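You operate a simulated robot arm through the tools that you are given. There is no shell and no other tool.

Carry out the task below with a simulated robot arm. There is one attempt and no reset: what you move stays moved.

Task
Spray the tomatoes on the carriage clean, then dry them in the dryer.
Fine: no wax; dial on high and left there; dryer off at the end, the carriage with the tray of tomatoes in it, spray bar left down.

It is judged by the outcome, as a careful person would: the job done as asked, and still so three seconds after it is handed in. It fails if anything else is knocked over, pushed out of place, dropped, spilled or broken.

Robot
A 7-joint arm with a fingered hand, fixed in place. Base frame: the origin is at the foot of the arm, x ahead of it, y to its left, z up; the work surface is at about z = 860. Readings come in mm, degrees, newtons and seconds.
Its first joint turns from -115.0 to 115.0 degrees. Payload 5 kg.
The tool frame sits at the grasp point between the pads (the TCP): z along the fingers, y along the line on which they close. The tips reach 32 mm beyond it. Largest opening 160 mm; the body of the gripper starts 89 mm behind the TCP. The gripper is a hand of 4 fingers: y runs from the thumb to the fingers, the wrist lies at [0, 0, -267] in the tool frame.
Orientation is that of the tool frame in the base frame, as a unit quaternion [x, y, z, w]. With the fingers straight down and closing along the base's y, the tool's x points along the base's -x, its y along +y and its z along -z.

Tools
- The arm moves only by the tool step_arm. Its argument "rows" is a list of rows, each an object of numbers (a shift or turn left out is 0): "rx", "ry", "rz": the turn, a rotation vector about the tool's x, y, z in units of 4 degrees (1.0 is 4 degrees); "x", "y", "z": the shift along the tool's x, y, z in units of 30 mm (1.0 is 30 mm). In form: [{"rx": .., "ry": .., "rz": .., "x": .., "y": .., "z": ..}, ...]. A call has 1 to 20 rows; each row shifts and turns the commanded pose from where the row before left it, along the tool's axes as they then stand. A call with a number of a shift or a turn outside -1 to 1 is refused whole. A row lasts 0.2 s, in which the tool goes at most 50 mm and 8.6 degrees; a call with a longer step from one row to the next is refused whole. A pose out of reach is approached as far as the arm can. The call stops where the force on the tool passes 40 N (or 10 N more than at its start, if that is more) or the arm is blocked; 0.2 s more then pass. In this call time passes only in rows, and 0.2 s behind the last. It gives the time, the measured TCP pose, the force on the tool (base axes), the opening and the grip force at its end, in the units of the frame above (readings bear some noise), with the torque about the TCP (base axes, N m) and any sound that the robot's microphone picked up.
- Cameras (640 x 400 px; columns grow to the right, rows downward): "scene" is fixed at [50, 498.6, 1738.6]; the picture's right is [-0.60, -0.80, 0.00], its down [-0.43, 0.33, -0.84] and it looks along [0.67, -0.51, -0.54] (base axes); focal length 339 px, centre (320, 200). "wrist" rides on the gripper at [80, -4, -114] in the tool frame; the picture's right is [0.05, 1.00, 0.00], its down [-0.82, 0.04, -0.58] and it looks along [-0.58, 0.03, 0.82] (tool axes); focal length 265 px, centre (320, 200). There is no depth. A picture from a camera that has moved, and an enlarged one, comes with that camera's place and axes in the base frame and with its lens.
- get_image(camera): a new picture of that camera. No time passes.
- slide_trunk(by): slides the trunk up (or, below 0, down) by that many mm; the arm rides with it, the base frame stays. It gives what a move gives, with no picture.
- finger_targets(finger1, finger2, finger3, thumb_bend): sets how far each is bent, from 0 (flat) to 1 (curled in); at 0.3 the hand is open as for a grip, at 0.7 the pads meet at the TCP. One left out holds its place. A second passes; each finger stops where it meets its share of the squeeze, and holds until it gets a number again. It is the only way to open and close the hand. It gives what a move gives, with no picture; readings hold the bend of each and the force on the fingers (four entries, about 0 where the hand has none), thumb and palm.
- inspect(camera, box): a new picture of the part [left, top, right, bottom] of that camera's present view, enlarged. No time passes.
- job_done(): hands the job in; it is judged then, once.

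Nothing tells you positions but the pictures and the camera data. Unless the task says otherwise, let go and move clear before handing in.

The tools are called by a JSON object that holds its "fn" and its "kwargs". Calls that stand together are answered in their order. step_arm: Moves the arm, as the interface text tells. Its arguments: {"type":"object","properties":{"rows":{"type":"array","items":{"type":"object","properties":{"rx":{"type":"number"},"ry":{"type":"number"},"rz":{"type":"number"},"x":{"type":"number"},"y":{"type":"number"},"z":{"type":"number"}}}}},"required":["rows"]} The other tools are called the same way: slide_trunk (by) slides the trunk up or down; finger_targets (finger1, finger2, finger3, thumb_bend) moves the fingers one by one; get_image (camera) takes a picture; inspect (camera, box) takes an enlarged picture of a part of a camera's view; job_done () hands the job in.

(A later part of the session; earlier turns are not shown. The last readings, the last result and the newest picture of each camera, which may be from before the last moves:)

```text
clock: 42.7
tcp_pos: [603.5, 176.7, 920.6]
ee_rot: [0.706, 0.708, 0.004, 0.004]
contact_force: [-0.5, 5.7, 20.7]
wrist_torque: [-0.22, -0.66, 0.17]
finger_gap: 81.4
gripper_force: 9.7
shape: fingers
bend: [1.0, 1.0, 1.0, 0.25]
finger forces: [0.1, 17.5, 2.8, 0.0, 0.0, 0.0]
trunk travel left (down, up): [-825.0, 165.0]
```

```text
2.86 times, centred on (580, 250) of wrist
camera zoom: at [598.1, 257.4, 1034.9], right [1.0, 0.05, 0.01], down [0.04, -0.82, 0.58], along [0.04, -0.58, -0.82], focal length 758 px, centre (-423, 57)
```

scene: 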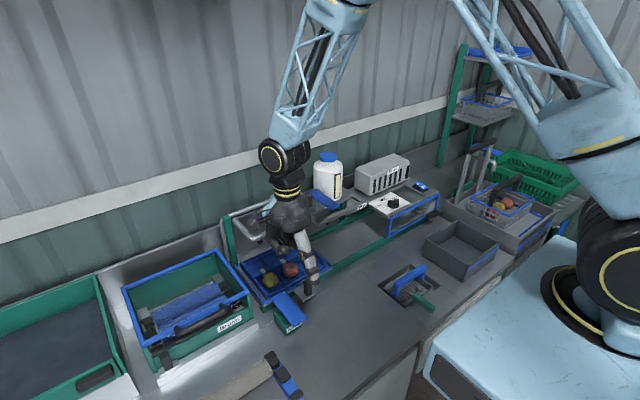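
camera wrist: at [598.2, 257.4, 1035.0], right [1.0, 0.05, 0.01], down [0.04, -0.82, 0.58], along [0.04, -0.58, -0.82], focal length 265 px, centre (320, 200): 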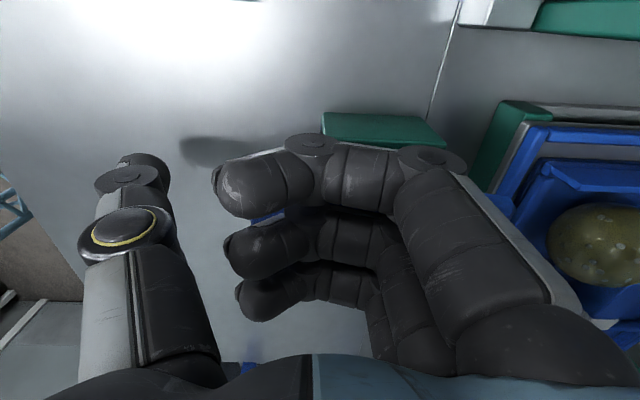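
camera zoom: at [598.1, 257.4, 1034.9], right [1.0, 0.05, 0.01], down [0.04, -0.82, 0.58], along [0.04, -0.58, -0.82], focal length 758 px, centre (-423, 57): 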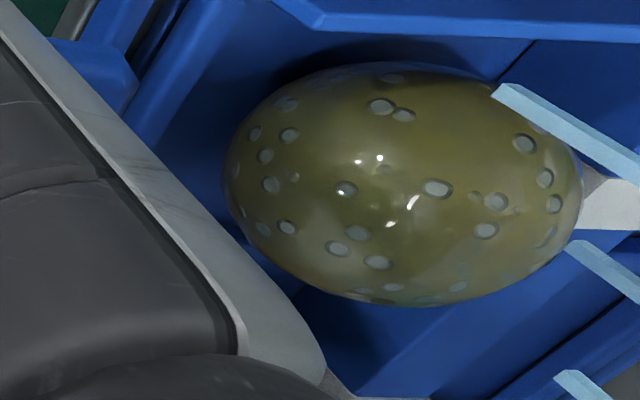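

The tomatoes are wet with droplets; I can't yet tell whether all dirt is gone, so I keep spraying and compare.

{"fn": "step_arm", "kwargs": {"rows": [{}, {}, {}, {}, {}, {}, {}, {}, {}, {}, {}, {}, {}, {}, {}, {}, {}, {}, {}, {}]}}

{"fn": "inspect", "kwargs": {"camera": "wrist", "box": [520, 180, 640, 320]}}

{"fn": "inspect", "kwargs": {"camera": "scene", "box": [230, 220, 340, 300]}}

```text
clock: 46.9
tcp_pos: [605.0, 177.6, 920.6]
ee_rot: [0.707, 0.707, 0.004, 0.004]
contact_force: [0.2, 3.7, 19.8]
wrist_torque: [-0.18, -0.63, 0.15]
finger_gap: 81.1
gripper_force: 9.8
shape: fingers
bend: [1.0, 1.0, 1.0, 0.25]
finger forces: [0.1, 17.3, 2.6, 0.1, 0.0, 0.0]
trunk travel left (down, up): [-825.0, 165.0]
```

```text
2.86 times, centred on (580, 250) of wrist
camera zoom: at [598.1, 257.4, 1034.9], right [1.0, 0.05, 0.01], down [0.04, -0.82, 0.58], along [0.04, -0.58, -0.82], focal length 758 px, centre (-423, 57)
```

zoom: 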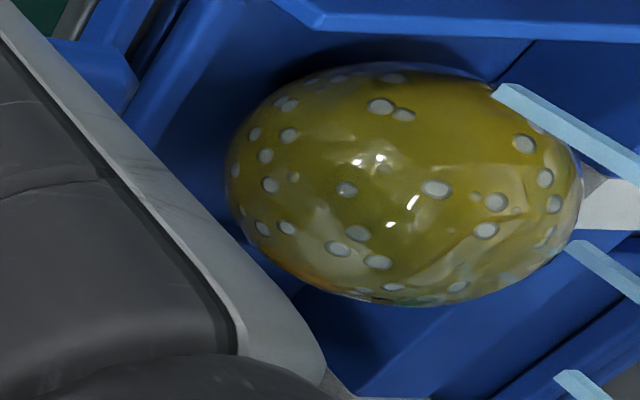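

```text
5.00 times, centred on (285, 260) of scene
camera zoom: at [50.0, 498.6, 1738.6], right [-0.6, -0.8, 0.0], down [-0.43, 0.33, -0.84], along [0.67, -0.51, -0.54], focal length 1694 px, centre (495, -100)
```

zoom: 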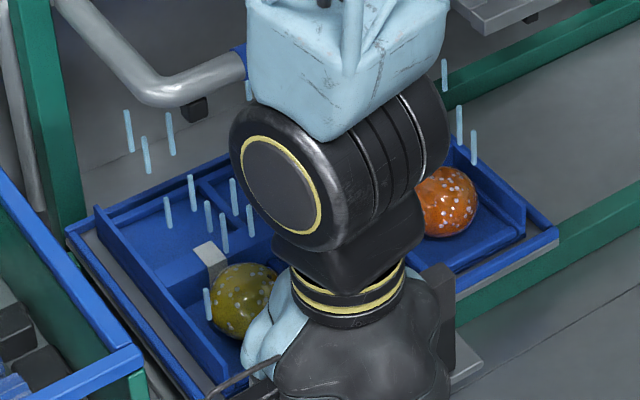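

The dirt is fading and the colours brighten; I keep rinsing until they stop changing.

{"fn": "step_arm", "kwargs": {"rows": [{}, {}, {}, {}, {}, {}, {}, {}, {}, {}, {}, {}, {}, {}, {}, {}, {}, {}, {}, {}]}}

{"fn": "inspect", "kwargs": {"camera": "wrist", "box": [520, 180, 640, 320]}}

{"fn": "inspect", "kwargs": {"camera": "scene", "box": [230, 220, 340, 300]}}

```text
clock: 51.1
tcp_pos: [604.4, 177.8, 921.1]
ee_rot: [0.707, 0.708, 0.004, 0.003]
contact_force: [-1.0, 3.0, 19.3]
wrist_torque: [-0.18, -0.61, 0.07]
finger_gap: 81.1
gripper_force: 10.0
shape: fingers
bend: [1.0, 1.0, 1.0, 0.25]
finger forces: [0.0, 17.0, 2.8, 0.0, 0.1, 0.0]
trunk travel left (down, up): [-825.0, 165.0]
```

```text
2.86 times, centred on (580, 250) of wrist
camera zoom: at [598.1, 257.4, 1034.9], right [1.0, 0.05, 0.01], down [0.04, -0.82, 0.58], along [0.04, -0.58, -0.82], focal length 758 px, centre (-423, 57)
```

zoom: 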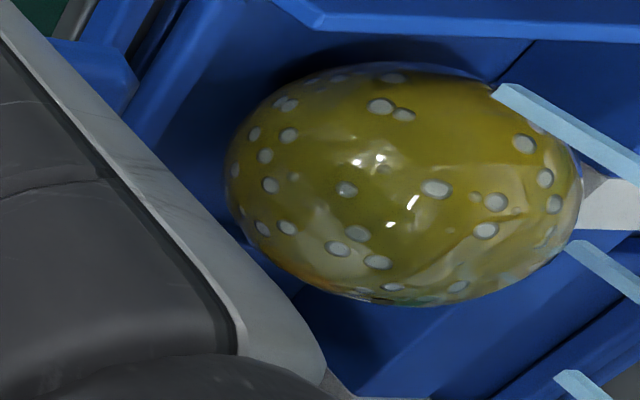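

```text
5.00 times, centred on (285, 260) of scene
camera zoom: at [50.0, 498.6, 1738.6], right [-0.6, -0.8, 0.0], down [-0.43, 0.33, -0.84], along [0.67, -0.51, -0.54], focal length 1694 px, centre (495, -100)
```

zoom: 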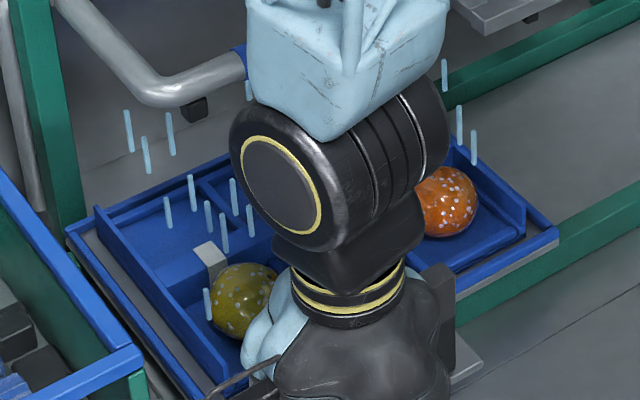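

The colours have stopped changing, so they are clean. I release the paddle and look at all three.

{"fn": "step_arm", "kwargs": {"rows": [{"z": -0.5}, {"z": -0.9}, {"z": -0.9}, {"z": -0.9}, {"z": -0.9}, {"z": -0.9, "y": -0.5}, {"z": -0.9, "y": -0.5}, {"z": -0.9, "y": -0.5}, {"z": -0.9, "y": -0.5}, {"z": -0.9}]}}

{"fn": "inspect", "kwargs": {"camera": "scene", "box": [210, 190, 370, 350]}}

{"fn": "get_image", "kwargs": {"camera": "wrist"}}

```text
clock: 53.3
tcp_pos: [540.3, 176.5, 1179.1]
ee_rot: [0.706, 0.708, 0.004, 0.003]
contact_force: [0.2, -0.5, 0.0]
wrist_torque: [0.02, -0.02, -0.01]
finger_gap: 81.1
gripper_force: 0.0
shape: fingers
bend: [1.0, 1.0, 1.0, 0.25]
finger forces: [0.1, 0.0, 0.0, 0.1, 0.0, 0.0]
trunk travel left (down, up): [-825.0, 165.0]
```

```text
2.50 times, centred on (290, 270) of scene
camera zoom: at [50.0, 498.6, 1738.6], right [-0.6, -0.8, 0.0], down [-0.43, 0.33, -0.84], along [0.67, -0.51, -0.54], focal length 847 px, centre (395, 25)
```

zoom: 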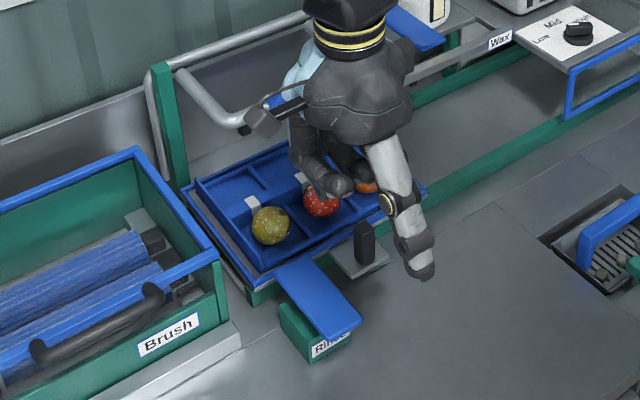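

```text
taken
camera wrist: at [535.2, 256.1, 1292.5], right [1.0, 0.05, 0.01], down [0.04, -0.82, 0.58], along [0.04, -0.58, -0.82], focal length 265 px, centre (320, 200)
```

wrist: 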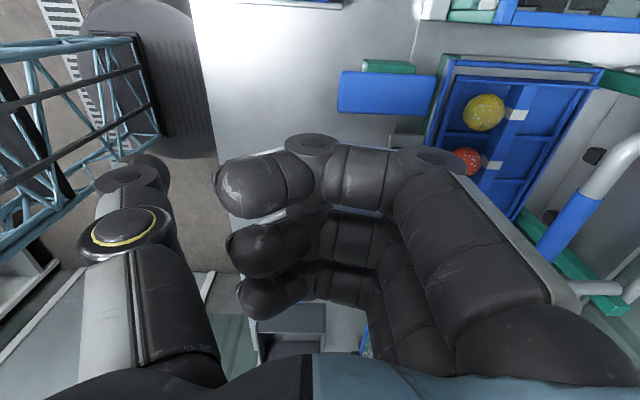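

All three tomatoes are clean and the rinse is off. Next is the carriage: I'll turn the hand back, half-close the fingers into a loose cage and pitch it forward so the palm stays clear of the dryer front.

{"fn": "finger_targets", "kwargs": {"finger1": 0.5, "finger2": 0.5, "finger3": 0.5, "thumb_bend": 0.5}}

{"fn": "step_arm", "kwargs": {"rows": [{"rz": -1}, {"rz": -1}, {"rz": -1}, {"rz": -1}, {"rz": -1}, {"rz": -1}, {"rz": -1}, {"rz": -1}, {"rz": -1}, {"rz": -1}, {"rz": -1}, {"rz": -1}, {"rz": -1}, {"rz": -1}, {"rz": -1}, {"rz": -1}, {"rz": -1}, {"rz": -1}, {"rz": -1}, {"rz": -1}]}}

{"fn": "step_arm", "kwargs": {"rows": [{"rz": -1}, {"rz": -1}, {"rz": -0.5}, {"ry": -0.94}, {"ry": -0.94}, {"ry": -0.94}, {"ry": -0.94}, {"ry": -0.94}, {"ry": -0.94}, {"ry": -0.94}, {"ry": -0.92}]}}

{"fn": "get_image", "kwargs": {"camera": "wrist"}}

{"fn": "inspect", "kwargs": {"camera": "scene", "box": [210, 190, 370, 350]}}

```text
clock: 54.3
tcp_pos: [542.2, 176.1, 1178.0]
ee_rot: [0.707, 0.707, 0.003, 0.002]
contact_force: [0.7, -0.2, 0.3]
wrist_torque: [0.01, -0.02, 0.02]
finger_gap: 91.2
gripper_force: 0.1
shape: fingers
bend: [0.5, 0.5, 0.5, 0.5]
finger forces: [0.0, 0.0, 0.0, 0.0, 0.1, 0.1]
trunk travel left (down, up): [-825.0, 165.0]
```

```text
clock: 58.5
tcp_pos: [544.1, 177.2, 1177.5]
ee_rot: [0.086, 0.996, 0.001, 0.004]
contact_force: [0.3, -0.1, -0.2]
wrist_torque: [-0.01, 0.01, 0.03]
finger_gap: 91.2
gripper_force: 0.1
shape: fingers
bend: [0.5, 0.5, 0.5, 0.5]
finger forces: [0.0, 0.0, 0.0, 0.0, 0.0, 0.0]
trunk travel left (down, up): [-825.0, 165.0]
```

```text
clock: 60.9
tcp_pos: [543.6, 177.2, 1178.4]
ee_rot: [0.0, 0.965, 0.0, 0.264]
contact_force: [-0.3, 0.8, -0.3]
wrist_torque: [0.03, 0.03, -0.05]
finger_gap: 91.4
gripper_force: 0.1
shape: fingers
bend: [0.5, 0.5, 0.5, 0.5]
finger forces: [0.0, 0.1, 0.0, 0.0, 0.0, 0.0]
trunk travel left (down, up): [-825.0, 165.0]
```

```text
taken
camera wrist: at [415.3, 173.3, 1235.2], right [-0.04, 1.0, -0.03], down [0.41, 0.04, 0.91], along [0.91, 0.03, -0.41], focal length 265 px, centre (320, 200)
```

wrist: 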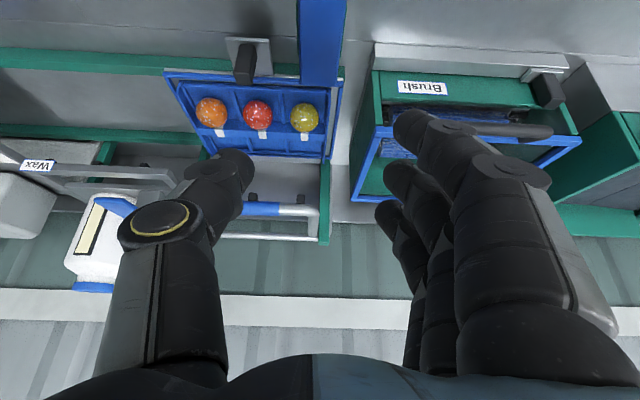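

```text
2.50 times, centred on (290, 270) of scene
camera zoom: at [50.0, 498.6, 1738.6], right [-0.6, -0.8, 0.0], down [-0.43, 0.33, -0.84], along [0.67, -0.51, -0.54], focal length 847 px, centre (395, 25)
```

zoom: 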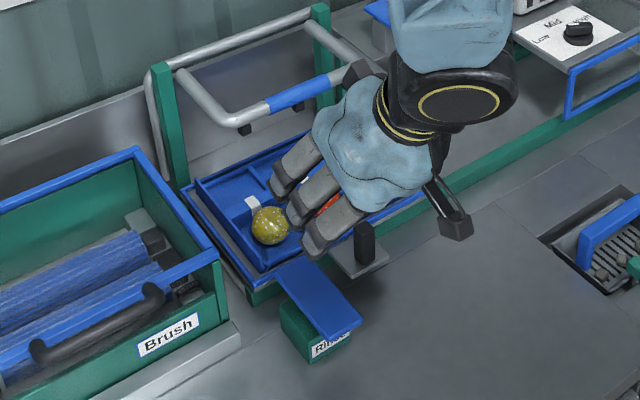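

{"fn": "step_arm", "kwargs": {"rows": [{"x": 0.126, "y": -0.674, "z": 0.685}, {"x": 0.126, "y": -0.674, "z": 0.685}, {"x": 0.126, "y": -0.674, "z": 0.685}, {"x": 0.126, "y": -0.674, "z": 0.685}, {"x": 0.126, "y": -0.674, "z": 0.685}]}}

{"fn": "get_image", "kwargs": {"camera": "wrist"}}

{"fn": "inspect", "kwargs": {"camera": "scene", "box": [210, 190, 370, 350]}}

```text
clock: 62.1
tcp_pos: [579.3, 75.9, 1078.3]
ee_rot: [0.0, 0.965, 0.001, 0.262]
contact_force: [0.0, 0.4, -0.1]
wrist_torque: [-0.01, 0.01, 0.01]
finger_gap: 91.4
gripper_force: 0.0
shape: fingers
bend: [0.5, 0.5, 0.5, 0.5]
finger forces: [0.1, 0.1, 0.1, 0.0, 0.0, 0.0]
trunk travel left (down, up): [-825.0, 165.0]
```

```text
taken
camera wrist: at [451.7, 71.1, 1135.1], right [-0.05, 1.0, -0.02], down [0.41, 0.04, 0.91], along [0.91, 0.03, -0.41], focal length 265 px, centre (320, 200)
```

wrist: 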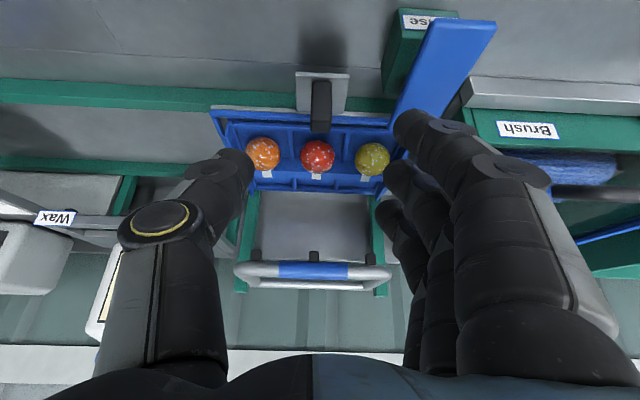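

```text
2.50 times, centred on (290, 270) of scene
camera zoom: at [50.0, 498.6, 1738.6], right [-0.6, -0.8, 0.0], down [-0.43, 0.33, -0.84], along [0.67, -0.51, -0.54], focal length 847 px, centre (395, 25)
```

zoom: 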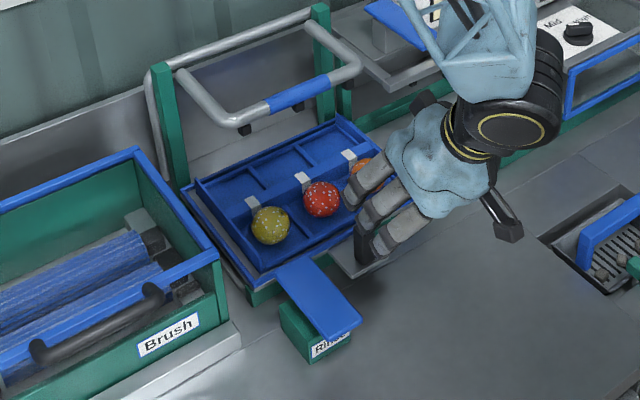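

{"fn": "step_arm", "kwargs": {"rows": [{"x": 0.108, "y": -0.1, "z": 0.762}, {"x": 0.108, "y": -0.1, "z": 0.762}, {"x": 0.108, "y": -0.1, "z": 0.762}, {"x": 0.108, "y": -0.1, "z": 0.762}, {"x": 0.108, "z": 0.762}, {"x": 0.108, "z": 0.7}]}}

{"fn": "get_image", "kwargs": {"camera": "wrist"}}

{"fn": "inspect", "kwargs": {"camera": "scene", "box": [210, 190, 370, 350]}}

```text
clock: 63.5
tcp_pos: [632.5, 63.7, 951.9]
ee_rot: [0.0, 0.965, 0.001, 0.264]
contact_force: [0.0, -0.7, -0.4]
wrist_torque: [0.01, -0.04, -0.01]
finger_gap: 91.5
gripper_force: 0.1
shape: fingers
bend: [0.5, 0.5, 0.5, 0.5]
finger forces: [0.1, 0.1, 0.0, 0.0, 0.0, 0.1]
trunk travel left (down, up): [-825.0, 165.0]
```

```text
taken
camera wrist: at [504.6, 59.1, 1009.9], right [-0.05, 1.0, -0.03], down [0.41, 0.04, 0.91], along [0.91, 0.03, -0.41], focal length 265 px, centre (320, 200)
```

wrist: 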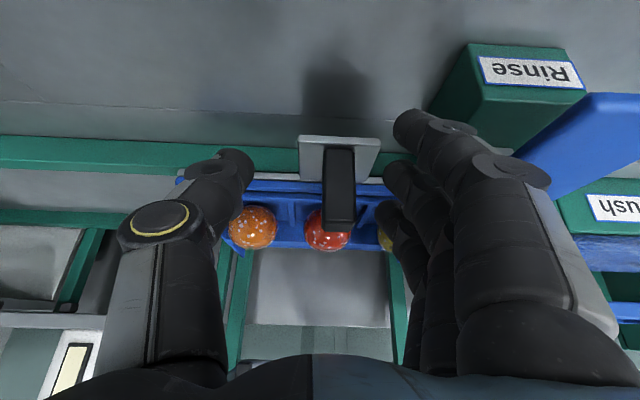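

```text
2.50 times, centred on (290, 270) of scene
camera zoom: at [50.0, 498.6, 1738.6], right [-0.6, -0.8, 0.0], down [-0.43, 0.33, -0.84], along [0.67, -0.51, -0.54], focal length 847 px, centre (395, 25)
```

zoom: 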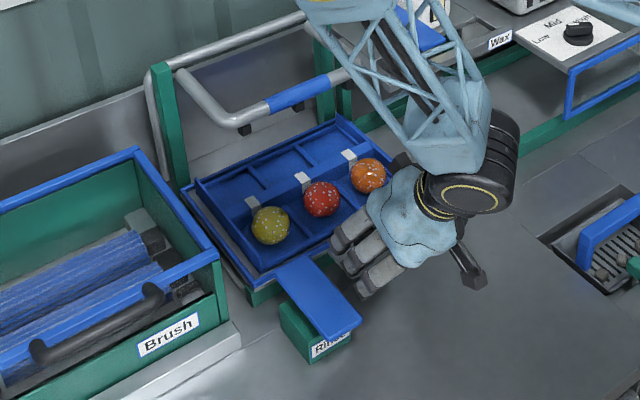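

{"fn": "finger_targets", "kwargs": {"finger1": 0.58, "finger2": 0.58, "finger3": 0.58, "thumb_bend": 0.55}}

{"fn": "step_arm", "kwargs": {"rows": [{"y": -0.15}, {"y": -0.15}, {"y": -0.15}, {"y": -0.2}, {"y": -0.25}, {"y": -0.3}, {"y": -0.3}, {"y": -0.3}, {"y": -0.3}, {"y": -0.3}]}}

{"fn": "get_image", "kwargs": {"camera": "wrist"}}

{"fn": "get_image", "kwargs": {"camera": "scene"}}

```text
clock: 64.5
tcp_pos: [632.6, 63.7, 952.7]
ee_rot: [-0.001, 0.965, 0.001, 0.263]
contact_force: [-0.9, -0.4, 0.3]
wrist_torque: [0.0, 0.0, 0.05]
finger_gap: 68.9
gripper_force: 0.2
shape: fingers
bend: [0.57, 0.57, 0.57, 0.55]
finger forces: [0.0, 0.1, 0.0, 0.1, 0.0, 0.0]
trunk travel left (down, up): [-825.0, 165.0]
```

```text
clock: 66.7
tcp_pos: [633.2, -6.9, 951.3]
ee_rot: [-0.001, 0.965, 0.001, 0.264]
contact_force: [0.8, 2.6, 0.7]
wrist_torque: [0.04, -0.07, 0.06]
finger_gap: 68.7
gripper_force: 1.0
shape: fingers
bend: [0.57, 0.57, 0.55, 0.55]
finger forces: [0.1, 0.0, 2.1, 0.0, 0.1, 0.0]
trunk travel left (down, up): [-825.0, 165.0]
```

```text
taken
camera wrist: at [503.7, -11.6, 1009.2], right [-0.05, 1.0, -0.03], down [0.41, 0.04, 0.91], along [0.91, 0.03, -0.41], focal length 265 px, centre (320, 200)
```

wrist: 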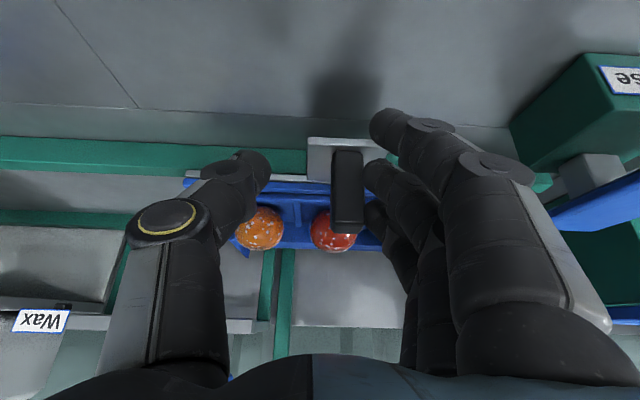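

```text
taken
```

scene: 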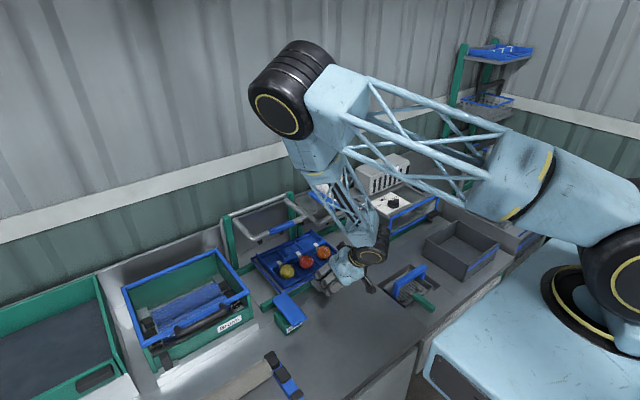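

{"fn": "step_arm", "kwargs": {"rows": [{"y": -0.35}, {"y": -0.35}, {"y": -0.35}, {"y": -0.35}, {"y": -0.35}, {"y": -0.35}, {"y": -0.35}, {"y": -0.35}, {"y": -0.35}, {"y": -0.35}]}}

{"fn": "get_image", "kwargs": {"camera": "scene"}}

{"fn": "get_image", "kwargs": {"camera": "wrist"}}

```text
clock: 68.9
tcp_pos: [632.4, -113.5, 951.6]
ee_rot: [0.0, 0.965, 0.0, 0.263]
contact_force: [-0.1, 2.1, -0.2]
wrist_torque: [0.04, 0.02, 0.08]
finger_gap: 68.8
gripper_force: 1.3
shape: fingers
bend: [0.57, 0.57, 0.55, 0.55]
finger forces: [0.0, 0.0, 2.0, 0.1, 0.0, 0.0]
trunk travel left (down, up): [-825.0, 165.0]
```

```text
taken
```

scene: 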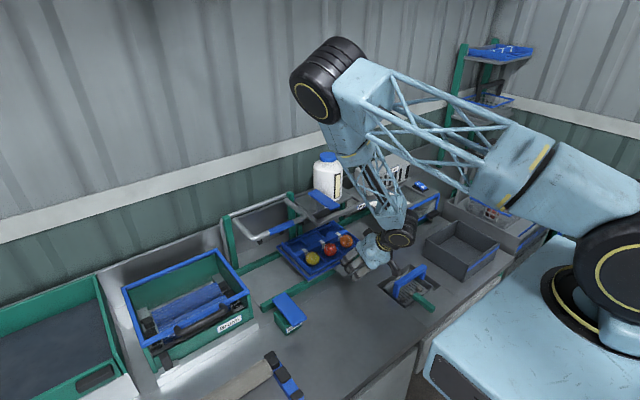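

```text
taken
camera wrist: at [503.9, -117.4, 1009.5], right [-0.05, 1.0, -0.03], down [0.41, 0.04, 0.91], along [0.91, 0.03, -0.41], focal length 265 px, centre (320, 200)
```

wrist: 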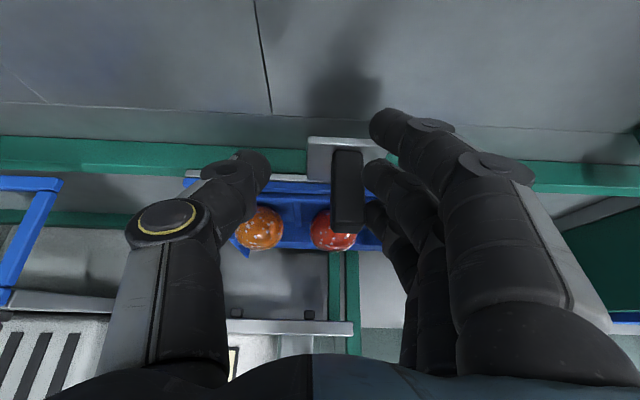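

{"fn": "step_arm", "kwargs": {"rows": [{"y": -0.35}, {"y": -0.35}, {"y": -0.35}, {"y": -0.35}, {"y": -0.35}, {"y": -0.35}, {"y": -0.35}, {"y": -0.35}, {"y": -0.35}, {"y": -0.35}, {"y": -0.35}, {"y": -0.35}]}}

{"fn": "get_image", "kwargs": {"camera": "scene"}}

{"fn": "get_image", "kwargs": {"camera": "wrist"}}

```text
clock: 71.5
tcp_pos: [632.2, -239.2, 952.5]
ee_rot: [-0.001, 0.965, 0.001, 0.264]
contact_force: [1.0, 2.7, 0.6]
wrist_torque: [0.04, -0.03, 0.07]
finger_gap: 69.1
gripper_force: 1.1
shape: fingers
bend: [0.57, 0.57, 0.55, 0.55]
finger forces: [0.0, 0.0, 1.8, 0.0, 0.0, 0.1]
trunk travel left (down, up): [-825.0, 165.0]
```

```text
taken
```

scene: 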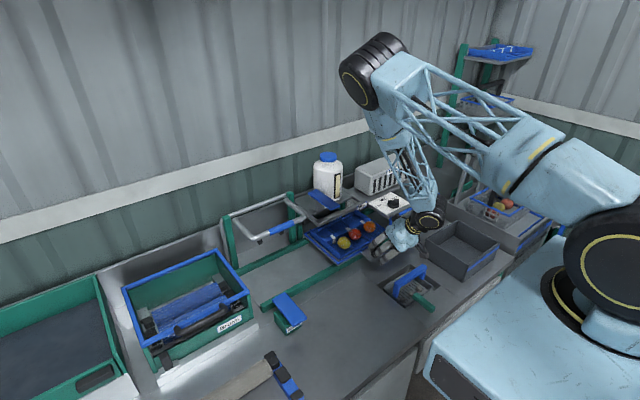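

```text
taken
camera wrist: at [503.8, -244.1, 1010.0], right [-0.04, 1.0, -0.03], down [0.41, 0.04, 0.91], along [0.91, 0.03, -0.41], focal length 265 px, centre (320, 200)
```

wrist: 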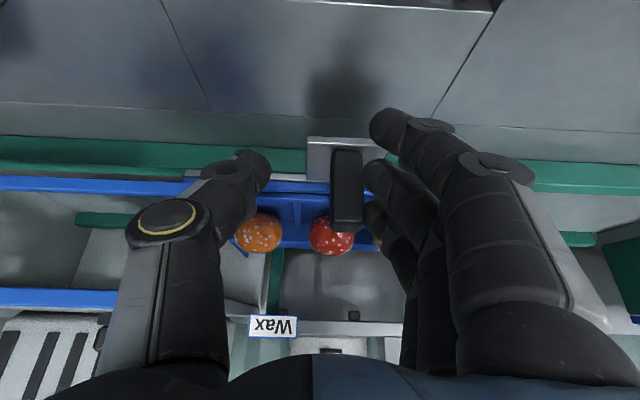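

{"fn": "inspect", "kwargs": {"camera": "scene", "box": [300, 170, 460, 290]}}

{"fn": "inspect", "kwargs": {"camera": "wrist", "box": [0, 120, 360, 340]}}

```text
3.33 times, centred on (380, 230) of scene
camera zoom: at [50.0, 498.6, 1738.6], right [-0.6, -0.8, 0.0], down [-0.43, 0.33, -0.84], along [0.67, -0.51, -0.54], focal length 1129 px, centre (120, 100)
```

zoom: 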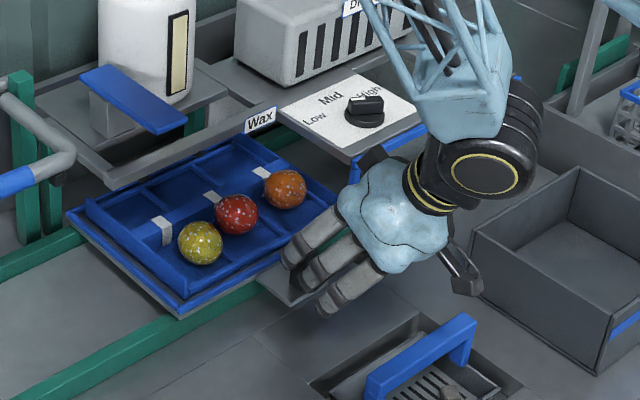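

```text
1.78 times, centred on (180, 230) of wrist
camera zoom: at [503.8, -244.1, 1010.0], right [-0.04, 1.0, -0.03], down [0.41, 0.04, 0.91], along [0.91, 0.03, -0.41], focal length 472 px, centre (569, 147)
```

zoom: 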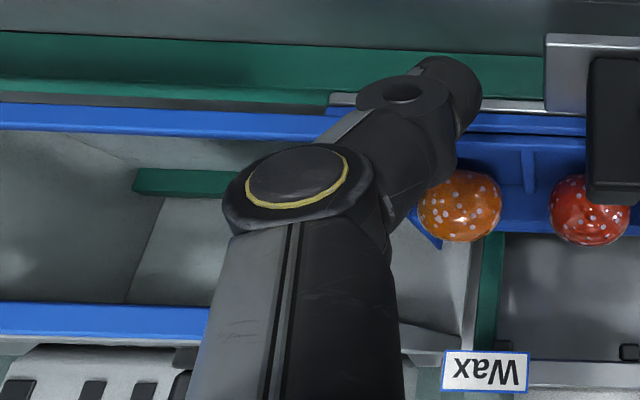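

{"fn": "step_arm", "kwargs": {"rows": [{"y": -0.2, "x": -0.09, "z": 0.04}, {"y": -0.3, "x": -0.09, "z": 0.04}, {"y": -0.35}, {"y": -0.35}, {"y": -0.35}, {"y": -0.35}]}}

{"fn": "inspect", "kwargs": {"camera": "scene", "box": [320, 170, 480, 290]}}

{"fn": "get_image", "kwargs": {"camera": "wrist"}}

```text
clock: 72.9
tcp_pos: [639.5, -297.5, 953.1]
ee_rot: [-0.001, 0.965, 0.001, 0.263]
contact_force: [-1.6, 0.9, 1.2]
wrist_torque: [0.06, 0.01, 0.12]
finger_gap: 68.9
gripper_force: 1.8
shape: fingers
bend: [0.57, 0.57, 0.55, 0.55]
finger forces: [0.0, 0.8, 2.1, 0.1, 0.0, 0.0]
trunk travel left (down, up): [-825.0, 165.0]
```

```text
3.33 times, centred on (400, 230) of scene
camera zoom: at [50.0, 498.6, 1738.6], right [-0.6, -0.8, 0.0], down [-0.43, 0.33, -0.84], along [0.67, -0.51, -0.54], focal length 1129 px, centre (53, 100)
```

zoom: 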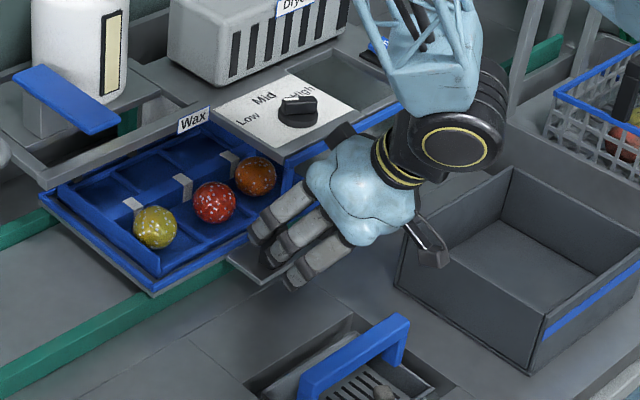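

```text
taken
camera wrist: at [510.1, -301.5, 1010.1], right [-0.04, 1.0, -0.03], down [0.41, 0.04, 0.91], along [0.91, 0.03, -0.41], focal length 265 px, centre (320, 200)
```

wrist: 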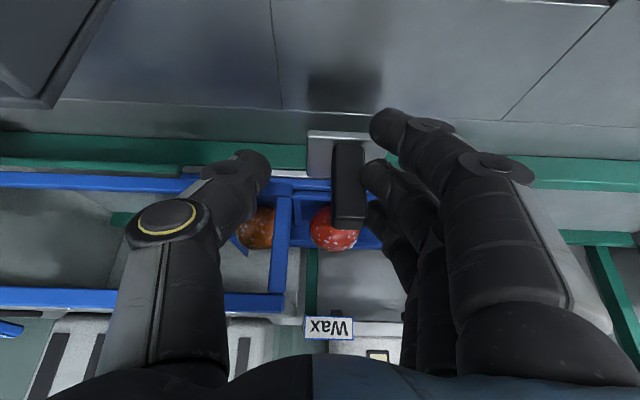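

{"fn": "step_arm", "kwargs": {"rows": [{"ry": 0.83}, {"ry": 0.83}, {"ry": 0.83}, {"y": -0.3}, {"y": -0.3}, {"y": -0.3}, {"y": -0.3}, {"y": -0.3}, {"y": -0.3}, {"y": -0.3}, {"y": -0.3}]}}

{"fn": "inspect", "kwargs": {"camera": "scene", "box": [320, 170, 480, 290]}}

{"fn": "get_image", "kwargs": {"camera": "wrist"}}

```text
clock: 75.3
tcp_pos: [638.2, -368.3, 953.3]
ee_rot: [0.0, 0.984, 0.0, 0.178]
contact_force: [0.1, 1.8, 1.8]
wrist_torque: [0.03, -0.07, 0.11]
finger_gap: 68.9
gripper_force: 1.9
shape: fingers
bend: [0.57, 0.57, 0.55, 0.55]
finger forces: [0.0, 0.0, 2.1, 0.1, 0.1, 0.0]
trunk travel left (down, up): [-825.0, 165.0]
```

```text
3.33 times, centred on (400, 230) of scene
camera zoom: at [50.0, 498.6, 1738.6], right [-0.6, -0.8, 0.0], down [-0.43, 0.33, -0.84], along [0.67, -0.51, -0.54], focal length 1129 px, centre (53, 100)
```

zoom: 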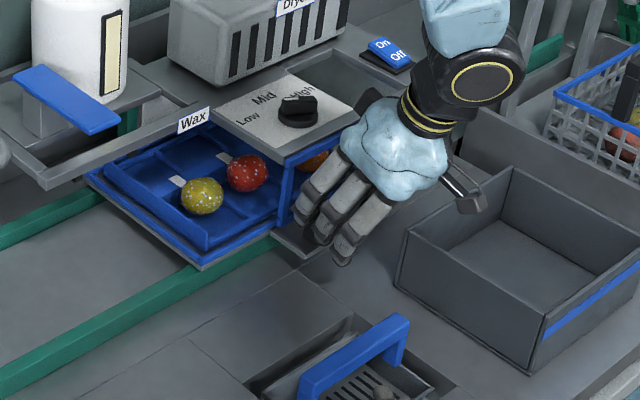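

```text
taken
camera wrist: at [521.6, -373.2, 1030.9], right [-0.05, 1.0, -0.02], down [0.56, 0.04, 0.83], along [0.83, 0.03, -0.56], focal length 265 px, centre (320, 200)
```

wrist: 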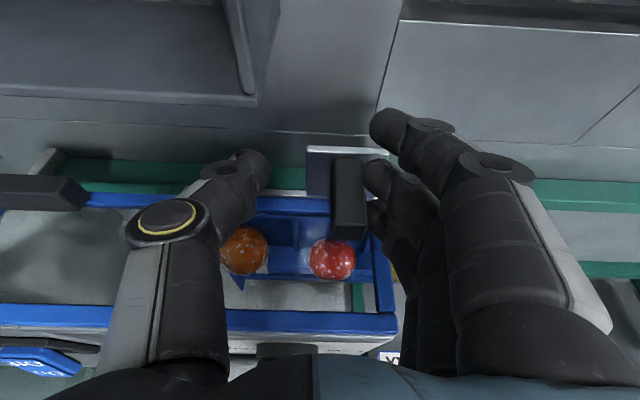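

The carriage is halfway in; the door's black handle lies ahead of my thumb, so I'll back off a little and yaw the hand slightly so the thumb passes between the bin and that handle.

{"fn": "step_arm", "kwargs": {"rows": [{"y": 0.3}, {"y": 0.3}, {"rz": 0.81}, {"rz": 0.81}, {"rz": 0.81}, {"rz": 0.81}, {"x": 0.107, "y": -0.025, "z": -0.183}]}}

{"fn": "get_image", "kwargs": {"camera": "wrist"}}

{"fn": "inspect", "kwargs": {"camera": "scene", "box": [320, 170, 480, 290]}}

```text
clock: 76.9
tcp_pos: [633.4, -350.7, 956.2]
ee_rot: [0.111, 0.978, 0.021, 0.177]
contact_force: [0.9, 0.0, -0.6]
wrist_torque: [-0.01, 0.02, 0.0]
finger_gap: 68.6
gripper_force: 0.1
shape: fingers
bend: [0.57, 0.57, 0.57, 0.55]
finger forces: [0.0, 0.0, 0.1, 0.0, 0.0, 0.1]
trunk travel left (down, up): [-825.0, 165.0]
```

```text
taken
camera wrist: at [517.2, -336.5, 1035.5], right [0.16, 0.98, 0.06], down [0.55, -0.14, 0.82], along [0.82, -0.1, -0.57], focal length 265 px, centre (320, 200)
```

wrist: 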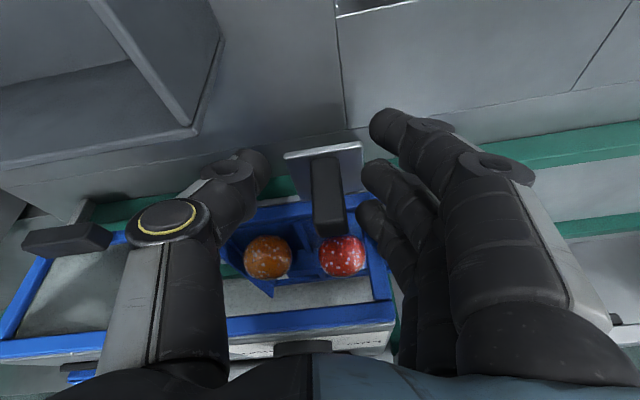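

```text
3.33 times, centred on (400, 230) of scene
camera zoom: at [50.0, 498.6, 1738.6], right [-0.6, -0.8, 0.0], down [-0.43, 0.33, -0.84], along [0.67, -0.51, -0.54], focal length 1129 px, centre (53, 100)
```

zoom: 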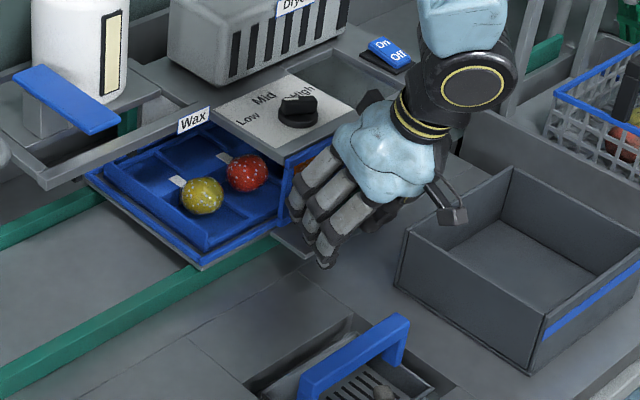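

{"fn": "step_arm", "kwargs": {"rows": [{"x": -0.0675, "y": -0.292}, {"x": -0.0675, "y": -0.292}, {"x": -0.0675, "y": -0.292}, {"x": -0.0675, "y": -0.292}, {"x": -0.0675, "y": -0.292}, {"x": -0.0675, "y": -0.292}, {"x": -0.0675, "y": -0.292}, {"x": -0.0675, "y": -0.292}]}}

{"fn": "get_image", "kwargs": {"camera": "wrist"}}

{"fn": "inspect", "kwargs": {"camera": "scene", "box": [320, 170, 480, 290]}}

```text
clock: 78.7
tcp_pos: [632.4, -423.9, 956.9]
ee_rot: [0.111, 0.978, 0.021, 0.178]
contact_force: [-2.3, 2.6, -0.8]
wrist_torque: [0.02, 0.05, 0.11]
finger_gap: 68.7
gripper_force: 1.0
shape: fingers
bend: [0.57, 0.57, 0.55, 0.55]
finger forces: [0.0, 0.0, 1.9, 0.0, 0.1, 0.0]
trunk travel left (down, up): [-825.0, 165.0]
```

```text
taken
camera wrist: at [517.8, -409.3, 1035.8], right [0.16, 0.98, 0.06], down [0.55, -0.14, 0.82], along [0.82, -0.1, -0.57], focal length 265 px, centre (320, 200)
```

wrist: 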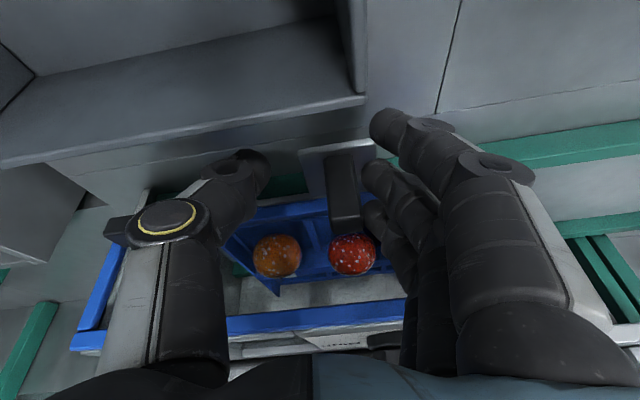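

```text
3.33 times, centred on (400, 230) of scene
camera zoom: at [50.0, 498.6, 1738.6], right [-0.6, -0.8, 0.0], down [-0.43, 0.33, -0.84], along [0.67, -0.51, -0.54], focal length 1129 px, centre (53, 100)
```

zoom: 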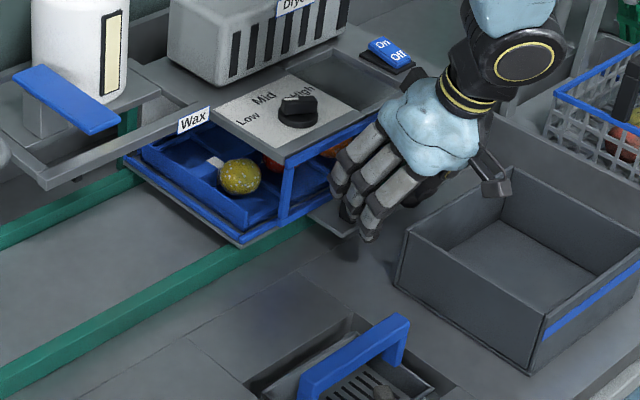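

{"fn": "step_arm", "kwargs": {"rows": [{"x": -0.045, "y": -0.195}, {"x": -0.045, "y": -0.195}, {"x": -0.045, "y": -0.195}, {"x": -0.045, "y": -0.195}, {"x": -0.045, "y": -0.195}]}}

{"fn": "get_image", "kwargs": {"camera": "wrist"}}

{"fn": "inspect", "kwargs": {"camera": "scene", "box": [320, 170, 480, 290]}}

```text
clock: 79.9
tcp_pos: [633.1, -453.7, 957.3]
ee_rot: [0.112, 0.978, 0.021, 0.177]
contact_force: [-1.8, 2.1, -1.0]
wrist_torque: [0.02, 0.03, 0.14]
finger_gap: 68.9
gripper_force: 0.6
shape: fingers
bend: [0.57, 0.57, 0.55, 0.55]
finger forces: [0.0, 0.0, 2.2, 0.0, 0.1, 0.0]
trunk travel left (down, up): [-825.0, 165.0]
```

```text
taken
camera wrist: at [517.8, -439.4, 1035.6], right [0.16, 0.98, 0.06], down [0.55, -0.14, 0.82], along [0.82, -0.1, -0.57], focal length 265 px, centre (320, 200)
```

wrist: 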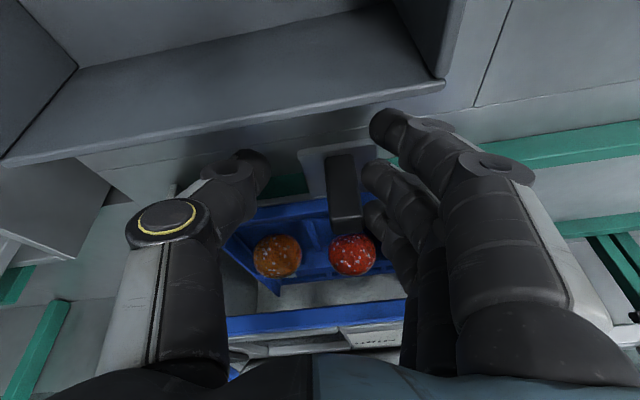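

```text
3.33 times, centred on (400, 230) of scene
camera zoom: at [50.0, 498.6, 1738.6], right [-0.6, -0.8, 0.0], down [-0.43, 0.33, -0.84], along [0.67, -0.51, -0.54], focal length 1129 px, centre (53, 100)
```

zoom: 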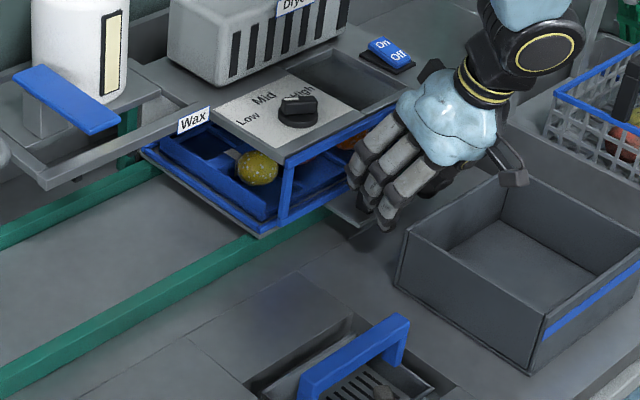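

{"fn": "step_arm", "kwargs": {"rows": [{"x": -0.04, "y": -0.16}, {"x": -0.04, "y": -0.16}, {"x": -0.04, "y": -0.16}, {"x": -0.04, "y": -0.16}]}}

{"fn": "get_image", "kwargs": {"camera": "wrist"}}

{"fn": "inspect", "kwargs": {"camera": "scene", "box": [320, 170, 480, 290]}}

```text
clock: 80.9
tcp_pos: [633.1, -473.4, 957.9]
ee_rot: [0.111, 0.978, 0.021, 0.178]
contact_force: [-0.9, 1.1, 1.0]
wrist_torque: [0.07, -0.03, 0.09]
finger_gap: 68.6
gripper_force: 0.5
shape: fingers
bend: [0.57, 0.57, 0.56, 0.55]
finger forces: [0.0, 0.0, 1.9, 0.0, 0.0, 0.1]
trunk travel left (down, up): [-825.0, 165.0]
```

```text
taken
camera wrist: at [517.0, -459.1, 1035.9], right [0.16, 0.98, 0.06], down [0.55, -0.14, 0.82], along [0.82, -0.1, -0.57], focal length 265 px, centre (320, 200)
```

wrist: 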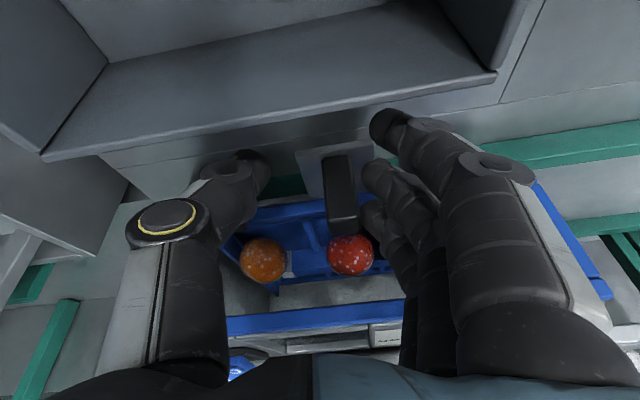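

```text
3.33 times, centred on (400, 230) of scene
camera zoom: at [50.0, 498.6, 1738.6], right [-0.6, -0.8, 0.0], down [-0.43, 0.33, -0.84], along [0.67, -0.51, -0.54], focal length 1129 px, centre (53, 100)
```

zoom: 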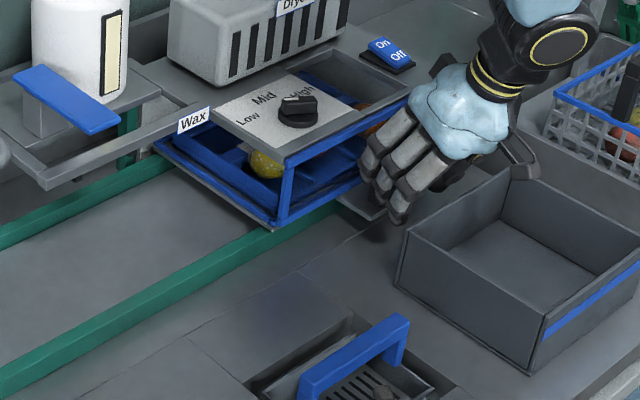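

{"fn": "step_arm", "kwargs": {"rows": [{"x": -0.04, "y": -0.16}, {"x": -0.02, "y": -0.1}]}}

{"fn": "step_arm", "kwargs": {"rows": [{"x": -0.03, "y": -0.13}]}}

{"fn": "inspect", "kwargs": {"camera": "scene", "box": [320, 170, 480, 290]}}

{"fn": "inspect", "kwargs": {"camera": "wrist", "box": [200, 100, 440, 300]}}

```text
clock: 81.5
tcp_pos: [632.9, -480.1, 957.0]
ee_rot: [0.111, 0.978, 0.02, 0.178]
contact_force: [-4.5, 6.8, 1.6]
wrist_torque: [0.13, -0.04, 0.4]
finger_gap: 68.8
gripper_force: 3.1
shape: fingers
bend: [0.57, 0.57, 0.54, 0.55]
finger forces: [0.1, 0.1, 6.5, 0.1, 0.1, 0.0]
trunk travel left (down, up): [-825.0, 165.0]
```

```text
clock: 81.9
tcp_pos: [632.6, -483.4, 957.1]
ee_rot: [0.111, 0.978, 0.021, 0.177]
contact_force: [-6.2, 9.0, 0.9]
wrist_torque: [0.15, -0.01, 0.63]
finger_gap: 68.9
gripper_force: 4.1
shape: fingers
bend: [0.57, 0.57, 0.52, 0.55]
finger forces: [0.0, 0.1, 9.0, 0.0, 0.0, 0.1]
trunk travel left (down, up): [-825.0, 165.0]
```

```text
3.33 times, centred on (400, 230) of scene
camera zoom: at [50.0, 498.6, 1738.6], right [-0.6, -0.8, 0.0], down [-0.43, 0.33, -0.84], along [0.67, -0.51, -0.54], focal length 1129 px, centre (53, 100)
```

zoom: 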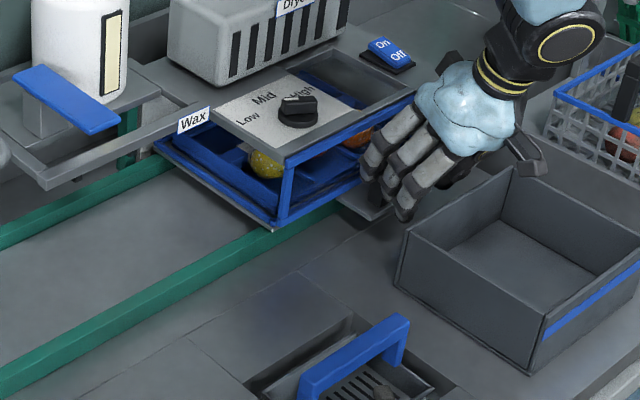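

```text
2.00 times, centred on (320, 200) of wrist
camera zoom: at [516.6, -470.0, 1035.4], right [0.16, 0.98, 0.06], down [0.55, -0.14, 0.82], along [0.82, -0.1, -0.57], focal length 531 px, centre (320, 200)
```

zoom: 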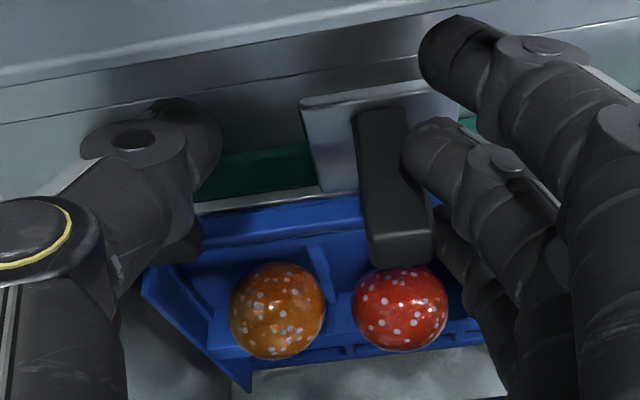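

The carriage has met its end stop fully inside the dryer. I withdraw the hand and go look closely at the dial.

{"fn": "step_arm", "kwargs": {"rows": [{"x": 0.08, "y": 0.35}, {"x": 0.06, "y": 0.25, "z": -0.3}, {"z": -0.7}, {"z": -0.9}, {"z": -0.9}, {"z": -0.9}, {"z": -0.9}, {"z": -0.9}, {"z": -0.9}, {"z": -0.9}]}}

{"fn": "step_arm", "kwargs": {"rows": [{"rz": -0.81}, {"rz": -0.81}, {"rz": -0.81}, {"rz": -0.81}, {"ry": 0.83}, {"ry": 0.83}, {"ry": 0.83}, {"ry": 0.83}, {"ry": 0.83}, {"ry": 0.83}]}}

{"fn": "get_image", "kwargs": {"camera": "wrist"}}

{"fn": "get_image", "kwargs": {"camera": "scene"}}

```text
clock: 84.1
tcp_pos: [554.4, -467.7, 1165.2]
ee_rot: [0.111, 0.978, 0.021, 0.177]
contact_force: [0.0, 0.0, 0.4]
wrist_torque: [0.01, -0.02, -0.02]
finger_gap: 68.8
gripper_force: 0.0
shape: fingers
bend: [0.57, 0.57, 0.57, 0.55]
finger forces: [0.1, 0.1, 0.0, 0.0, 0.0, 0.0]
trunk travel left (down, up): [-825.0, 165.0]
```

```text
clock: 86.3
tcp_pos: [557.7, -466.4, 1162.3]
ee_rot: [0.0, 1.0, 0.0, 0.004]
contact_force: [0.8, 0.0, -0.6]
wrist_torque: [0.02, 0.01, -0.02]
finger_gap: 68.8
gripper_force: 0.0
shape: fingers
bend: [0.57, 0.57, 0.57, 0.55]
finger forces: [0.1, 0.0, 0.1, 0.0, 0.0, 0.1]
trunk travel left (down, up): [-825.0, 165.0]
```

```text
taken
camera wrist: at [473.6, -470.7, 1274.9], right [-0.05, 1.0, 0.0], down [0.81, 0.04, 0.58], along [0.58, 0.03, -0.81], focal length 265 px, centre (320, 200)
```

wrist: 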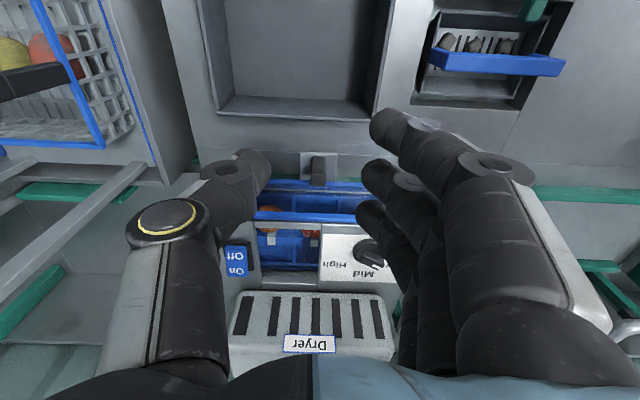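

```text
taken
```

scene: 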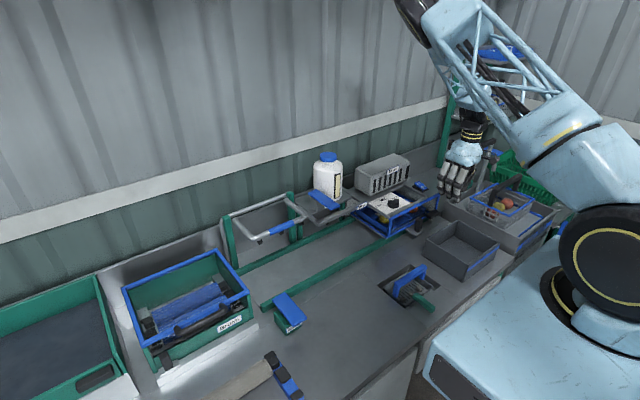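

{"fn": "step_arm", "kwargs": {"rows": [{"x": -0.77, "y": 0.79}, {"x": -0.77, "y": 0.79}, {"x": -0.77, "y": 0.79}, {"x": -0.77, "y": 0.79}]}}

{"fn": "get_image", "kwargs": {"camera": "wrist"}}

{"fn": "inspect", "kwargs": {"camera": "wrist", "box": [260, 130, 400, 250]}}

{"fn": "inspect", "kwargs": {"camera": "scene", "box": [360, 170, 440, 230]}}

```text
clock: 87.3
tcp_pos: [650.1, -371.5, 1163.4]
ee_rot: [0.0, 1.0, 0.0, 0.006]
contact_force: [-0.2, -0.1, -0.2]
wrist_torque: [-0.01, 0.0, 0.03]
finger_gap: 68.8
gripper_force: 0.1
shape: fingers
bend: [0.57, 0.57, 0.57, 0.55]
finger forces: [0.0, 0.1, 0.0, 0.0, 0.0, 0.0]
trunk travel left (down, up): [-825.0, 165.0]
```

```text
taken
camera wrist: at [566.6, -375.0, 1276.4], right [-0.05, 1.0, 0.0], down [0.81, 0.04, 0.59], along [0.59, 0.03, -0.81], focal length 265 px, centre (320, 200)
```

wrist: 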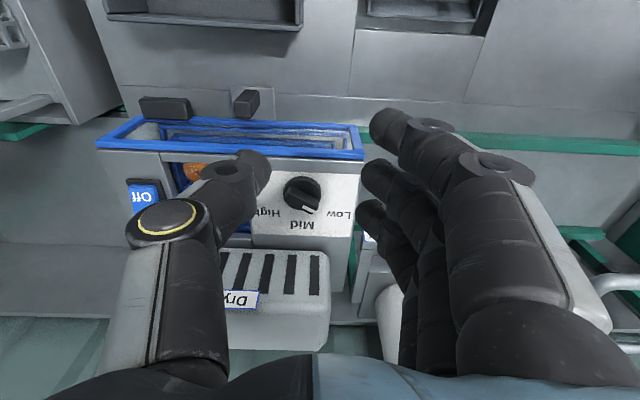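

```text
3.33 times, centred on (330, 190) of wrist
camera zoom: at [566.6, -375.0, 1276.4], right [-0.05, 1.0, 0.0], down [0.81, 0.04, 0.59], along [0.59, 0.03, -0.81], focal length 885 px, centre (287, 233)
```

zoom: 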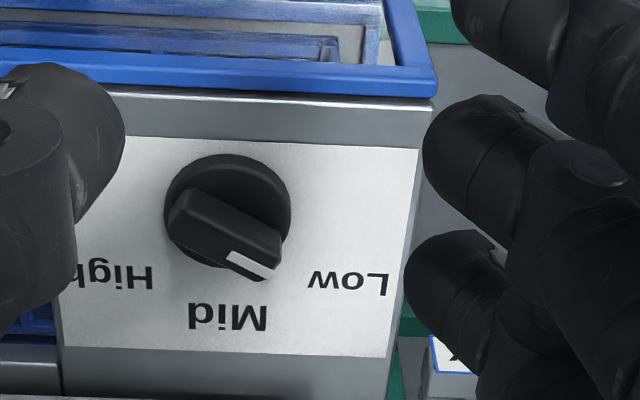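

```text
6.67 times, centred on (400, 200) of scene
camera zoom: at [50.0, 498.6, 1738.6], right [-0.6, -0.8, 0.0], down [-0.43, 0.33, -0.84], along [0.67, -0.51, -0.54], focal length 2259 px, centre (-213, 200)
```

zoom: 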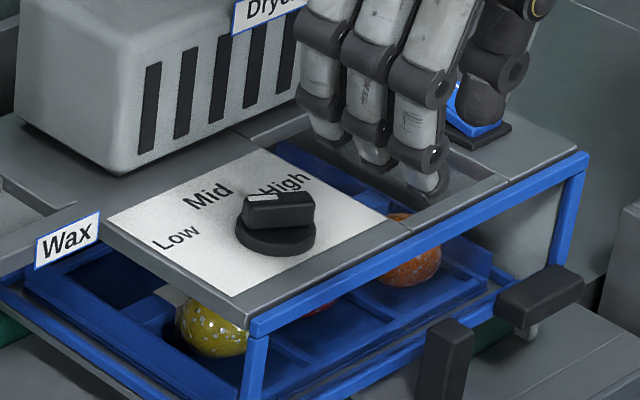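

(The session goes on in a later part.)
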